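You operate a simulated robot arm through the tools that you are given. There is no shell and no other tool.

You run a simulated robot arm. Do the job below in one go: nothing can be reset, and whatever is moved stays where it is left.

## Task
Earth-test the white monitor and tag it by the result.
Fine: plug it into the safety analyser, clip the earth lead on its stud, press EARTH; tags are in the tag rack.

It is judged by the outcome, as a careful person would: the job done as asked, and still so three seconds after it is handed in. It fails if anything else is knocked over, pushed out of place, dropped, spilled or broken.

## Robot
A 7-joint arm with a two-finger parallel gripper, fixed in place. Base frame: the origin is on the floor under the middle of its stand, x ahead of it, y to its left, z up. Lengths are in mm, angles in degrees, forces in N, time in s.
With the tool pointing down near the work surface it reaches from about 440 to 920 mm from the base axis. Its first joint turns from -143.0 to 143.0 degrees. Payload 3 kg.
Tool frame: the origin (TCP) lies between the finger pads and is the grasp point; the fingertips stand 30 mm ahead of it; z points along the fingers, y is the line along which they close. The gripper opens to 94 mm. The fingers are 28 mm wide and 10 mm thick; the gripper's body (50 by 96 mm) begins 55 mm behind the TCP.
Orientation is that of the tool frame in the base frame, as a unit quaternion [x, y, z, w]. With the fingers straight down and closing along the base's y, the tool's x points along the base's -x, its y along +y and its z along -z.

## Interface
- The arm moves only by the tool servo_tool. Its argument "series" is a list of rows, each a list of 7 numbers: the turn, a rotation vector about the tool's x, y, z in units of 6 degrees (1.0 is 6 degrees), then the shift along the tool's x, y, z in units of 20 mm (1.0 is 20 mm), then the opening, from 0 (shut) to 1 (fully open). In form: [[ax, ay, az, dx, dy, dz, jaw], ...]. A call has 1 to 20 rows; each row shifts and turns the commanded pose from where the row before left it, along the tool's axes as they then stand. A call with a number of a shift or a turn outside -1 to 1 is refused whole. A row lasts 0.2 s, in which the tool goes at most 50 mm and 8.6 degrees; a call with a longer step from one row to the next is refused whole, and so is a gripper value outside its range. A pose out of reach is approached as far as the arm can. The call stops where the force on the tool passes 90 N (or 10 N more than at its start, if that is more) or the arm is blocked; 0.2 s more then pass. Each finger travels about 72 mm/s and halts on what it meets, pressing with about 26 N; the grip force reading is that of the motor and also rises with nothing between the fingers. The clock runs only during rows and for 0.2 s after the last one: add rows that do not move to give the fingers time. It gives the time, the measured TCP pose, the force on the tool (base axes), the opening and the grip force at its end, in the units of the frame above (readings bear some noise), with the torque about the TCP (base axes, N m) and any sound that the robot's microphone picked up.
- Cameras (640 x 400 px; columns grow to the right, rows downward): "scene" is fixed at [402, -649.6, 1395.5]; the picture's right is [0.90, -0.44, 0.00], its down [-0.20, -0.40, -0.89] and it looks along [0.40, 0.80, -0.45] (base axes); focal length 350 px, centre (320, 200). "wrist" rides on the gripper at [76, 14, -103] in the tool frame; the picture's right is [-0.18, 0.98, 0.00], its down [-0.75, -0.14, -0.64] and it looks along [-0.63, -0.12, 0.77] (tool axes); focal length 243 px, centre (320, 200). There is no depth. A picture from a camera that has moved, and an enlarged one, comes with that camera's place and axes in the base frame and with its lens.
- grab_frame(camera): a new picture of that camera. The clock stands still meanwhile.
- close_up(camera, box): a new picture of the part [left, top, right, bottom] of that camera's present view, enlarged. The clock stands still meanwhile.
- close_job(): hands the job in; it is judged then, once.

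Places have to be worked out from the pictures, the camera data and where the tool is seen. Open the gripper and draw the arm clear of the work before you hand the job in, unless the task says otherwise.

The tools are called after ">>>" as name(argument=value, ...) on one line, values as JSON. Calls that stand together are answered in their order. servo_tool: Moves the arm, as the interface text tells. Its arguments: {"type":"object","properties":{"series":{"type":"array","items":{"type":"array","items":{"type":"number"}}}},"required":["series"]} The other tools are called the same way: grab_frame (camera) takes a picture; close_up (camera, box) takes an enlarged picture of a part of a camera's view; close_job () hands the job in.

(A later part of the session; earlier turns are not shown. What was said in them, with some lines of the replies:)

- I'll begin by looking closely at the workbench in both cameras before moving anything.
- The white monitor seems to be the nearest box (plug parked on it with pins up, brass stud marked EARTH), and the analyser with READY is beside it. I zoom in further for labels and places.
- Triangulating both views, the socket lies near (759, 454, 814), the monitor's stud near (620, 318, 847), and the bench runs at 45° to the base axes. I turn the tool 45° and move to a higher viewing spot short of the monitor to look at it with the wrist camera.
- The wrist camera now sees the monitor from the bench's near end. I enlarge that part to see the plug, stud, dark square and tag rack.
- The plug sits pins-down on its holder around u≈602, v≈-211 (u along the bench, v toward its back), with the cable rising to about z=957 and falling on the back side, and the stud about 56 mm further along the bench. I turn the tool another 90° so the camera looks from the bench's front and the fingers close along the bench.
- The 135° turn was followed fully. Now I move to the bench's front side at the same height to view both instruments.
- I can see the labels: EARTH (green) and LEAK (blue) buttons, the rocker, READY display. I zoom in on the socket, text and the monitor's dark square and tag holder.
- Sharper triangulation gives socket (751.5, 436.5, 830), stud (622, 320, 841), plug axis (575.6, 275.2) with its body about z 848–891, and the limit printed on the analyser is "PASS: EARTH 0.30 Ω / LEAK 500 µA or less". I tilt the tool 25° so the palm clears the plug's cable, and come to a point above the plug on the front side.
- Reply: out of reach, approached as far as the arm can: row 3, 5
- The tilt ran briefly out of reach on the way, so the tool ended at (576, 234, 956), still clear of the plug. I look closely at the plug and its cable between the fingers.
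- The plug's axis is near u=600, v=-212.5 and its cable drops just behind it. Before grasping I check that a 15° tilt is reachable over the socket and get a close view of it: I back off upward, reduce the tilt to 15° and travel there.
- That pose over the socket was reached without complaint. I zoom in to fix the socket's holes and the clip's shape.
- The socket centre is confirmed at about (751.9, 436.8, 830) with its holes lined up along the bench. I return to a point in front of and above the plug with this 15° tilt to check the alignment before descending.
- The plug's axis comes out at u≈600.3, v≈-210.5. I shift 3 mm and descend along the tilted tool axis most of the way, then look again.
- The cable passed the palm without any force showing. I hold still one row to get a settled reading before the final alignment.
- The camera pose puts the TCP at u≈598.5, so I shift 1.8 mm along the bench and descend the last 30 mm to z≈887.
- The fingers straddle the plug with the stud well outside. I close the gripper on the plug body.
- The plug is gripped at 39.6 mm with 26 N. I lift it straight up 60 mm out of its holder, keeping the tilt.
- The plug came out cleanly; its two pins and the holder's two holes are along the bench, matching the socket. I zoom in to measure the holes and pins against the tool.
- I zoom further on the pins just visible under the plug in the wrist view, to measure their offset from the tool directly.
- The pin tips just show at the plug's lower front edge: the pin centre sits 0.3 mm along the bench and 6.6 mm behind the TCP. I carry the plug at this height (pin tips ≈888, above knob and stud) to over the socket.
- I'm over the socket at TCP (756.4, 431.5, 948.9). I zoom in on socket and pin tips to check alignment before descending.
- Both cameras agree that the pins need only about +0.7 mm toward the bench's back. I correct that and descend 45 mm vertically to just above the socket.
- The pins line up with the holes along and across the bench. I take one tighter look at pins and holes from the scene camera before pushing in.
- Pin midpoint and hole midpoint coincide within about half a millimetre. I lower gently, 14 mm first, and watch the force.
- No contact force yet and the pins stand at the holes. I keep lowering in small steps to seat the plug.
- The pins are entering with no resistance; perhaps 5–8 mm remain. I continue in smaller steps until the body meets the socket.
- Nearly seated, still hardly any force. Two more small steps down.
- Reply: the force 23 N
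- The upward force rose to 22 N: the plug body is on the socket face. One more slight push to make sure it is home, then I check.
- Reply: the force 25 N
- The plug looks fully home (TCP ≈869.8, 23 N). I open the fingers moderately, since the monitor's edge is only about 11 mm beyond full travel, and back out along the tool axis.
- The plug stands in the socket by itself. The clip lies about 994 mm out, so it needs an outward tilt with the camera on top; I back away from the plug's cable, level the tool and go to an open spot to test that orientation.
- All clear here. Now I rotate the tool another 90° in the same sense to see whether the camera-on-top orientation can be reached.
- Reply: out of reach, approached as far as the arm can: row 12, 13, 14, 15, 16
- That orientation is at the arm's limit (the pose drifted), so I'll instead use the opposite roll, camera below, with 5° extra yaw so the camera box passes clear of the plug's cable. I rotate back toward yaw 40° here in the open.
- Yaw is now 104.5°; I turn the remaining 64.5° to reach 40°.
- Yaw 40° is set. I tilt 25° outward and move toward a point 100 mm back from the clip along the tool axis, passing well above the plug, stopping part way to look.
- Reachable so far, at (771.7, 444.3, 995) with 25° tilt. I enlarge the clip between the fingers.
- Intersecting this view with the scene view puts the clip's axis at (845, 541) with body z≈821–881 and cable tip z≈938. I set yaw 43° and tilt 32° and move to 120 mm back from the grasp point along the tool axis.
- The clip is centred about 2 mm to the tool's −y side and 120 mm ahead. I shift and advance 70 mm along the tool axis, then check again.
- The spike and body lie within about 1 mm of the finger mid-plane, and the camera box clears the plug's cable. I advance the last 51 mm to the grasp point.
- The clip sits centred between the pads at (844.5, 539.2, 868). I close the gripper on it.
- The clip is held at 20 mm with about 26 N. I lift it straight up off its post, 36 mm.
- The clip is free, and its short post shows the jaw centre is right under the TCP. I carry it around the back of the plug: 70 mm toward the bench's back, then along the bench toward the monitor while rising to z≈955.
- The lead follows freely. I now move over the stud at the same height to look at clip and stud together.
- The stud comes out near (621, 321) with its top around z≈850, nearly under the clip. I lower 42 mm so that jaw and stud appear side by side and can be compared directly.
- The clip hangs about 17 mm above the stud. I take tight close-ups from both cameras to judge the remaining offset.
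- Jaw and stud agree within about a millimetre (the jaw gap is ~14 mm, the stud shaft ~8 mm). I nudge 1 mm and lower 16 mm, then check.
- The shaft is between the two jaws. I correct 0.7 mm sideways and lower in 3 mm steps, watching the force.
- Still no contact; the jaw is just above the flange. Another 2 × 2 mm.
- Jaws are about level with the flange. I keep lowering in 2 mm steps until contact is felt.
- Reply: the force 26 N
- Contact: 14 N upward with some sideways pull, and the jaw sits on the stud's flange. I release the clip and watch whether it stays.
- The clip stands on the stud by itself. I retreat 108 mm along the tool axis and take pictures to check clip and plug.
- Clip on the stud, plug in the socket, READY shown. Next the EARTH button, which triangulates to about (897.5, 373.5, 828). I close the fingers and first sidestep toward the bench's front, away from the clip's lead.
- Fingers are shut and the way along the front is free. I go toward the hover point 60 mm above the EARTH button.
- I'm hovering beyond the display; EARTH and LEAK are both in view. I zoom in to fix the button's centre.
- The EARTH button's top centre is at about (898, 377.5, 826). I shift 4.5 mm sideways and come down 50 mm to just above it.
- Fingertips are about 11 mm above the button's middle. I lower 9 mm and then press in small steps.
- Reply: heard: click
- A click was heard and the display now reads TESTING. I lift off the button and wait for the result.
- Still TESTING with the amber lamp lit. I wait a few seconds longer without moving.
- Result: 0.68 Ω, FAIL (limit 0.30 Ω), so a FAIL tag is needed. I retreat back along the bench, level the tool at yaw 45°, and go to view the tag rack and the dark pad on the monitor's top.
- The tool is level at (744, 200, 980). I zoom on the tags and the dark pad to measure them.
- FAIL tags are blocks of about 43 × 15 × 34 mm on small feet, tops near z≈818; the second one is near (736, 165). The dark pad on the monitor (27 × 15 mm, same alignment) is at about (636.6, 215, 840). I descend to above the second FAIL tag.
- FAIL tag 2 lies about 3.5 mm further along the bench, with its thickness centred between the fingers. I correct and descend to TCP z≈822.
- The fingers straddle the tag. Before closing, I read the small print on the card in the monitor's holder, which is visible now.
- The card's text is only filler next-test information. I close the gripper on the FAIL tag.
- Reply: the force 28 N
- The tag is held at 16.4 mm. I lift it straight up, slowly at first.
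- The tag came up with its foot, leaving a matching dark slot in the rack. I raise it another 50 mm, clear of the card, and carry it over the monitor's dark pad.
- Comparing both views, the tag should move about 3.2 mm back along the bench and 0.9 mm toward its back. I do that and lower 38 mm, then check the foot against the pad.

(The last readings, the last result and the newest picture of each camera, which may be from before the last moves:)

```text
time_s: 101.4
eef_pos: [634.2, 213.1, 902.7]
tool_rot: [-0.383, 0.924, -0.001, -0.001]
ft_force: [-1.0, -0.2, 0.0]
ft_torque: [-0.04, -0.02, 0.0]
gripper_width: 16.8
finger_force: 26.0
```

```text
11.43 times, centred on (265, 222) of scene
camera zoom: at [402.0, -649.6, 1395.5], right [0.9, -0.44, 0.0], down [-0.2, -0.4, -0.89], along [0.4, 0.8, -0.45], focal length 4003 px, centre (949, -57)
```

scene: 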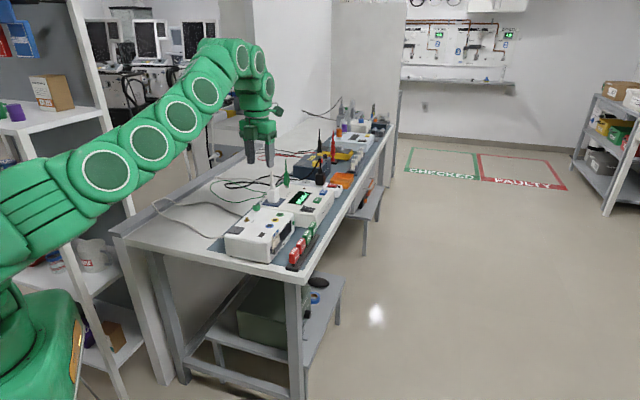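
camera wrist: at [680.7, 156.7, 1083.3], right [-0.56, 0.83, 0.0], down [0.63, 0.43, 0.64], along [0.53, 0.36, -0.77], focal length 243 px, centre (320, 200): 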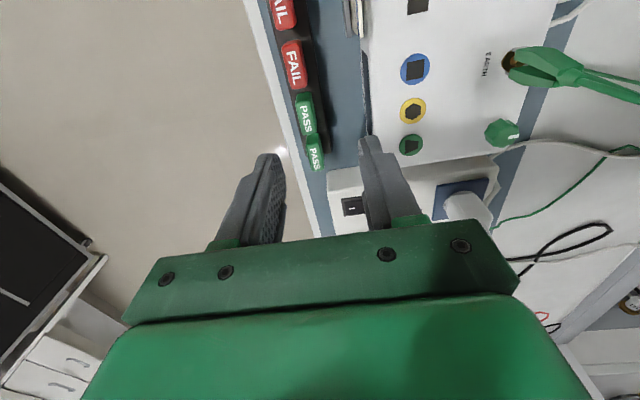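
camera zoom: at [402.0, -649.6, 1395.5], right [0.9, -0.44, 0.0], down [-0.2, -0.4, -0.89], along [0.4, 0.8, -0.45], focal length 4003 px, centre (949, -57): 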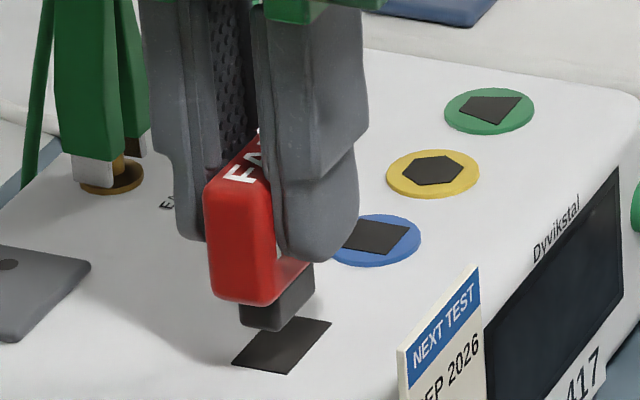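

Rechecking the pad's edges (its far edge was hidden before), its centre is u≈603.2, v≈-297.6, so the tag needs +2.8 mm along the bench and +1 mm to the back. I correct and lower 6 mm.

>>> servo_tool(series=[[0, 0, 0, -0.14, 0.05, 0, 0], [0, 0, 0, 0, 0, 0.3, 0], [0, 0, 0, 0, 0, 0, 0], [0, 0, 0, 0, 0, 0, 0]])

>>> close_up(camera="scene", box=[250, 212, 278, 236])

>>> close_up(camera="wrist", box=[260, 60, 380, 160])

```text
time_s: 102.4
eef_pos: [634.0, 216.2, 898.7]
tool_rot: [-0.383, 0.924, -0.001, 0.0]
ft_force: [-1.7, -0.6, -1.6]
ft_torque: [0.0, 0.06, -0.01]
gripper_width: 16.7
finger_force: 26.6
```

```text
16.00 times, centred on (264, 224) of scene
camera zoom: at [402.0, -649.6, 1395.5], right [0.9, -0.44, 0.0], down [-0.2, -0.4, -0.89], along [0.4, 0.8, -0.45], focal length 5604 px, centre (1216, -184)
```

zoom: 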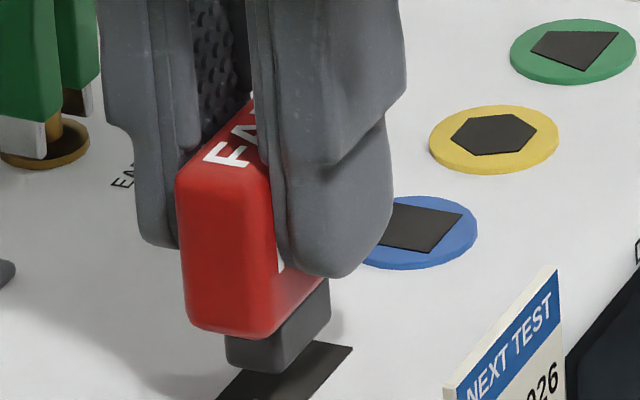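

```text
4.00 times, centred on (320, 110) of wrist
camera zoom: at [571.6, 173.1, 1000.6], right [-0.56, 0.83, 0.0], down [0.63, 0.43, 0.64], along [0.53, 0.36, -0.77], focal length 970 px, centre (320, 560)
```

zoom: 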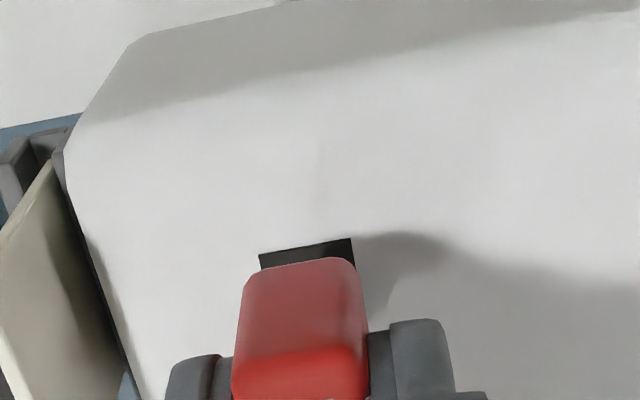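

Foot and pad now line up in both views, about 7 mm apart. I lower in small steps until contact.

>>> servo_tool(series=[[0, 0, 0, 0, 0, 0.125, 0], [0, 0, 0, 0, 0, 0.125, 0], [0, 0, 0, 0, 0, 0, 0]])

>>> close_up(camera="scene", box=[250, 216, 278, 240])

```text
time_s: 103.2
eef_pos: [636.8, 216.6, 894.4]
tool_rot: [-0.383, 0.924, 0.0, -0.001]
ft_force: [-0.5, -0.2, 0.7]
ft_torque: [0.0, 0.04, 0.01]
gripper_width: 16.6
finger_force: 26.0
```

```text
16.00 times, centred on (264, 228) of scene
camera zoom: at [402.0, -649.6, 1395.5], right [0.9, -0.44, 0.0], down [-0.2, -0.4, -0.89], along [0.4, 0.8, -0.45], focal length 5604 px, centre (1216, -248)
```

zoom: 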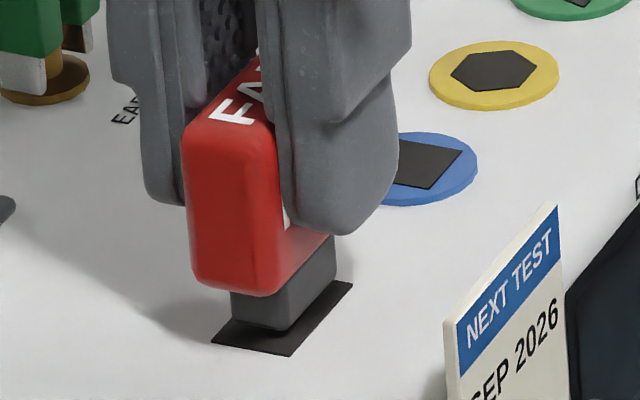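

About 3–4 mm remain and the foot is centred on the pad. I continue in 1.5 mm steps.

>>> servo_tool(series=[[0, 0, 0, 0, 0, 0.075, 0], [0, 0, 0, 0, 0, 0.075, 0], [0, 0, 0, 0, 0, 0, 0]])

>>> close_up(camera="scene", box=[250, 216, 278, 240])

```text
time_s: 104.0
eef_pos: [636.0, 215.9, 891.3]
tool_rot: [-0.382, 0.924, -0.001, 0.0]
ft_force: [-17.5, -8.9, 32.0]
ft_torque: [-0.33, 0.71, 0.09]
gripper_width: 16.4
finger_force: 25.5
```

```text
16.00 times, centred on (264, 228) of scene
camera zoom: at [402.0, -649.6, 1395.5], right [0.9, -0.44, 0.0], down [-0.2, -0.4, -0.89], along [0.4, 0.8, -0.45], focal length 5604 px, centre (1216, -248)
```

zoom: 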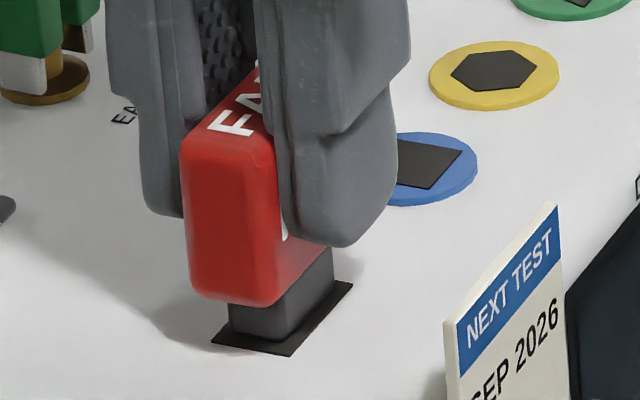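

Contact: 32 N upward, and the foot sits centred on the pad. I release the tag gently and check that it stands.

>>> servo_tool(series=[[0, 0, 0, 0, 0, 0, 0.22], [0, 0, 0, 0, 0, 0, 0.3], [0, 0, 0, 0, 0, 0, 0.4], [0, 0, 0, 0, 0, 0, 0.4]])

>>> close_up(camera="scene", box=[250, 210, 278, 240])

>>> grab_frame(camera="wrist")

```text
time_s: 105.0
eef_pos: [635.6, 215.5, 890.0]
tool_rot: [-0.383, 0.924, 0.0, -0.002]
ft_force: [-0.5, 0.3, -0.4]
ft_torque: [-0.04, -0.01, -0.01]
gripper_width: 37.6
finger_force: 0.0
```

```text
13.33 times, centred on (264, 225) of scene
camera zoom: at [402.0, -649.6, 1395.5], right [0.9, -0.44, 0.0], down [-0.2, -0.4, -0.89], along [0.4, 0.8, -0.45], focal length 4670 px, centre (1067, -133)
```

zoom: 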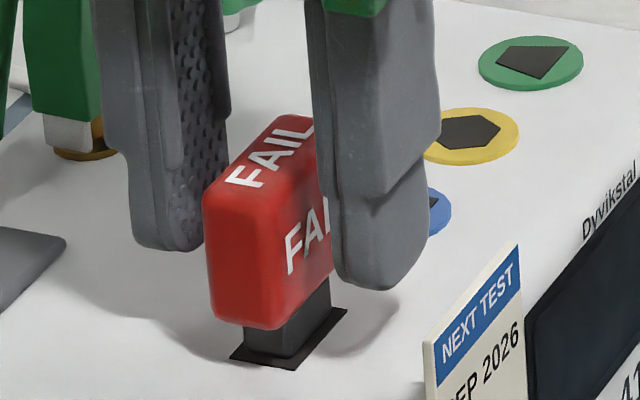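

```text
taken
camera wrist: at [572.2, 173.0, 992.7], right [-0.56, 0.83, 0.0], down [0.63, 0.43, 0.64], along [0.53, 0.36, -0.77], focal length 243 px, centre (320, 200)
```

wrist: 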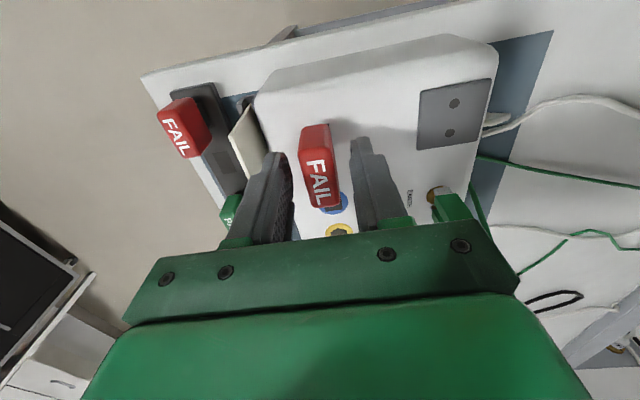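

The FAIL tag stands centred on the pad. I draw straight up 140 mm, then back away from the bench.

>>> servo_tool(series=[[0, 0, 0, 0, 0, -0.3, 0.4], [0, 0, 0, 0, 0, -0.7, 0.4], [0, 0, 0, 0, 0, -1, 0.4], [0, 0, 0, 0, 0, -1, 0.4], [0, 0, 0, 0, 0, -1, 0.4], [0, 0, 0, 0, 0, -1, 0.4], [0, 0, 0, 0, 0, -1, 0.4], [0, 0, 0, 0, 0, -1, 0.4], [0, 0, 0, 0.5, -0.8, -0.2, 0.6], [0, 0, 0, 0.5, -0.8, -0.2, 0.8], [0, 0, 0, 0.5, -0.8, -0.2, 1], [0, 0, 0, 0.5, -0.8, -0.2, 1], [0, 0, 0, 0.5, -0.8, -0.2, 1], [0, 0, 0, 0, 0, 0, 1], [0, 0, 0, 0, 0, 0, 1]])

>>> grab_frame(camera="scene")

>>> close_up(camera="scene", box=[215, 150, 355, 275])

>>> grab_frame(camera="wrist")

```text
time_s: 108.2
eef_pos: [657.5, 123.5, 1050.0]
tool_rot: [-0.383, 0.924, -0.001, -0.001]
ft_force: [-0.4, -0.2, 0.7]
ft_torque: [-0.02, 0.02, 0.0]
gripper_width: 93.7
finger_force: 0.0
```

```text
taken
```

scene: 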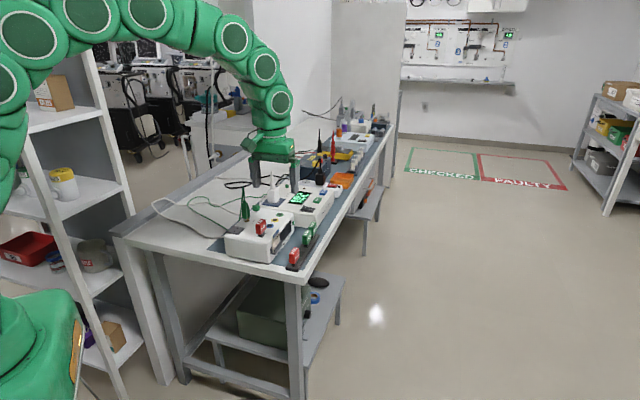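

```text
3.20 times, centred on (285, 212) of scene
camera zoom: at [402.0, -649.6, 1395.5], right [0.9, -0.44, 0.0], down [-0.2, -0.4, -0.89], along [0.4, 0.8, -0.45], focal length 1121 px, centre (432, 160)
```

zoom: 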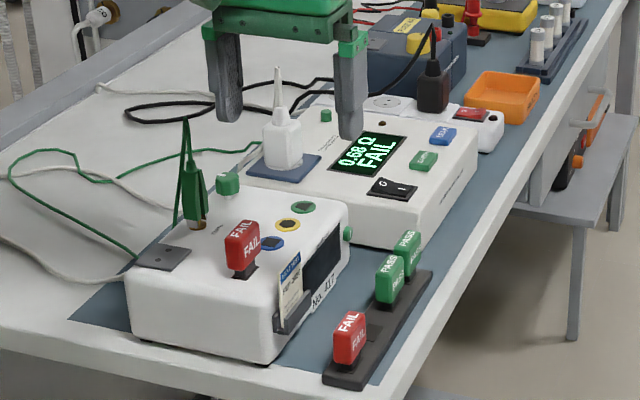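

```text
taken
camera wrist: at [592.9, 80.1, 1153.3], right [-0.56, 0.83, 0.0], down [0.63, 0.43, 0.64], along [0.53, 0.36, -0.77], focal length 243 px, centre (320, 200)
```

wrist: 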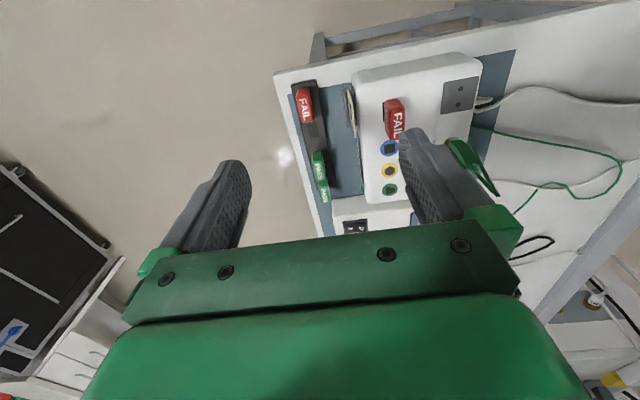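

Everything is in place: plug in the socket, clip on the stud, display 0.68 Ω FAIL, FAIL tag on the monitor. I rise a little more, wait, and make a last check.

>>> servo_tool(series=[[0, 0, 0, 0.5, -0.5, -0.6, 1], [0, 0, 0, 0.5, -0.5, -0.6, 1], [0, 0, 0, 0.5, -0.5, -0.6, 1], [0, 0, 0, 0, 0, 0, 1], [0, 0, 0, 0, 0, 0, 1], [0, 0, 0, 0, 0, 0, 1], [0, 0, 0, 0, 0, 0, 1], [0, 0, 0, 0, 0, 0, 1]])

>>> close_up(camera="scene", box=[220, 165, 310, 245])

```text
time_s: 110.0
eef_pos: [658.1, 80.7, 1086.2]
tool_rot: [-0.383, 0.924, 0.0, -0.001]
ft_force: [-0.1, 0.1, 0.0]
ft_torque: [0.02, 0.01, 0.0]
gripper_width: 94.0
finger_force: 0.0
```

```text
5.00 times, centred on (265, 205) of scene
camera zoom: at [402.0, -649.6, 1395.5], right [0.9, -0.44, 0.0], down [-0.2, -0.4, -0.89], along [0.4, 0.8, -0.45], focal length 1751 px, centre (595, 175)
```

zoom: 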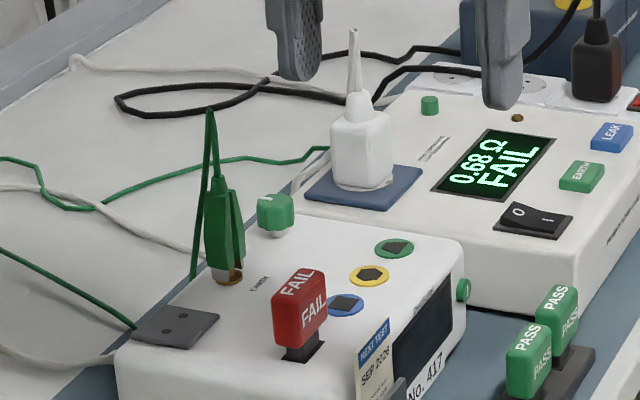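

The tag, clip and plug are all stable, the gripper is open, and the arm is clear of the work. I hand the job in.

>>> close_job()

```text
The job is handed in.
```

The white monitor (No. 417) failed its earth test: the analyser read 0.68 Ω against its printed limit of 0.30 Ω. I put a FAIL tag on the dark pad on top of the monitor, and the job is handed in.

- **Test:** I plugged the monitor into the safety analyser, clipped the earth lead onto its stud and pressed EARTH. The display went to TESTING and then showed FAIL.
- **As left:** The plug is still in the analyser and the clip is still on the stud. In the last pictures the tag, clip and plug were all steady, and nothing else looked disturbed. The gripper is open and the arm is clear of the bench.
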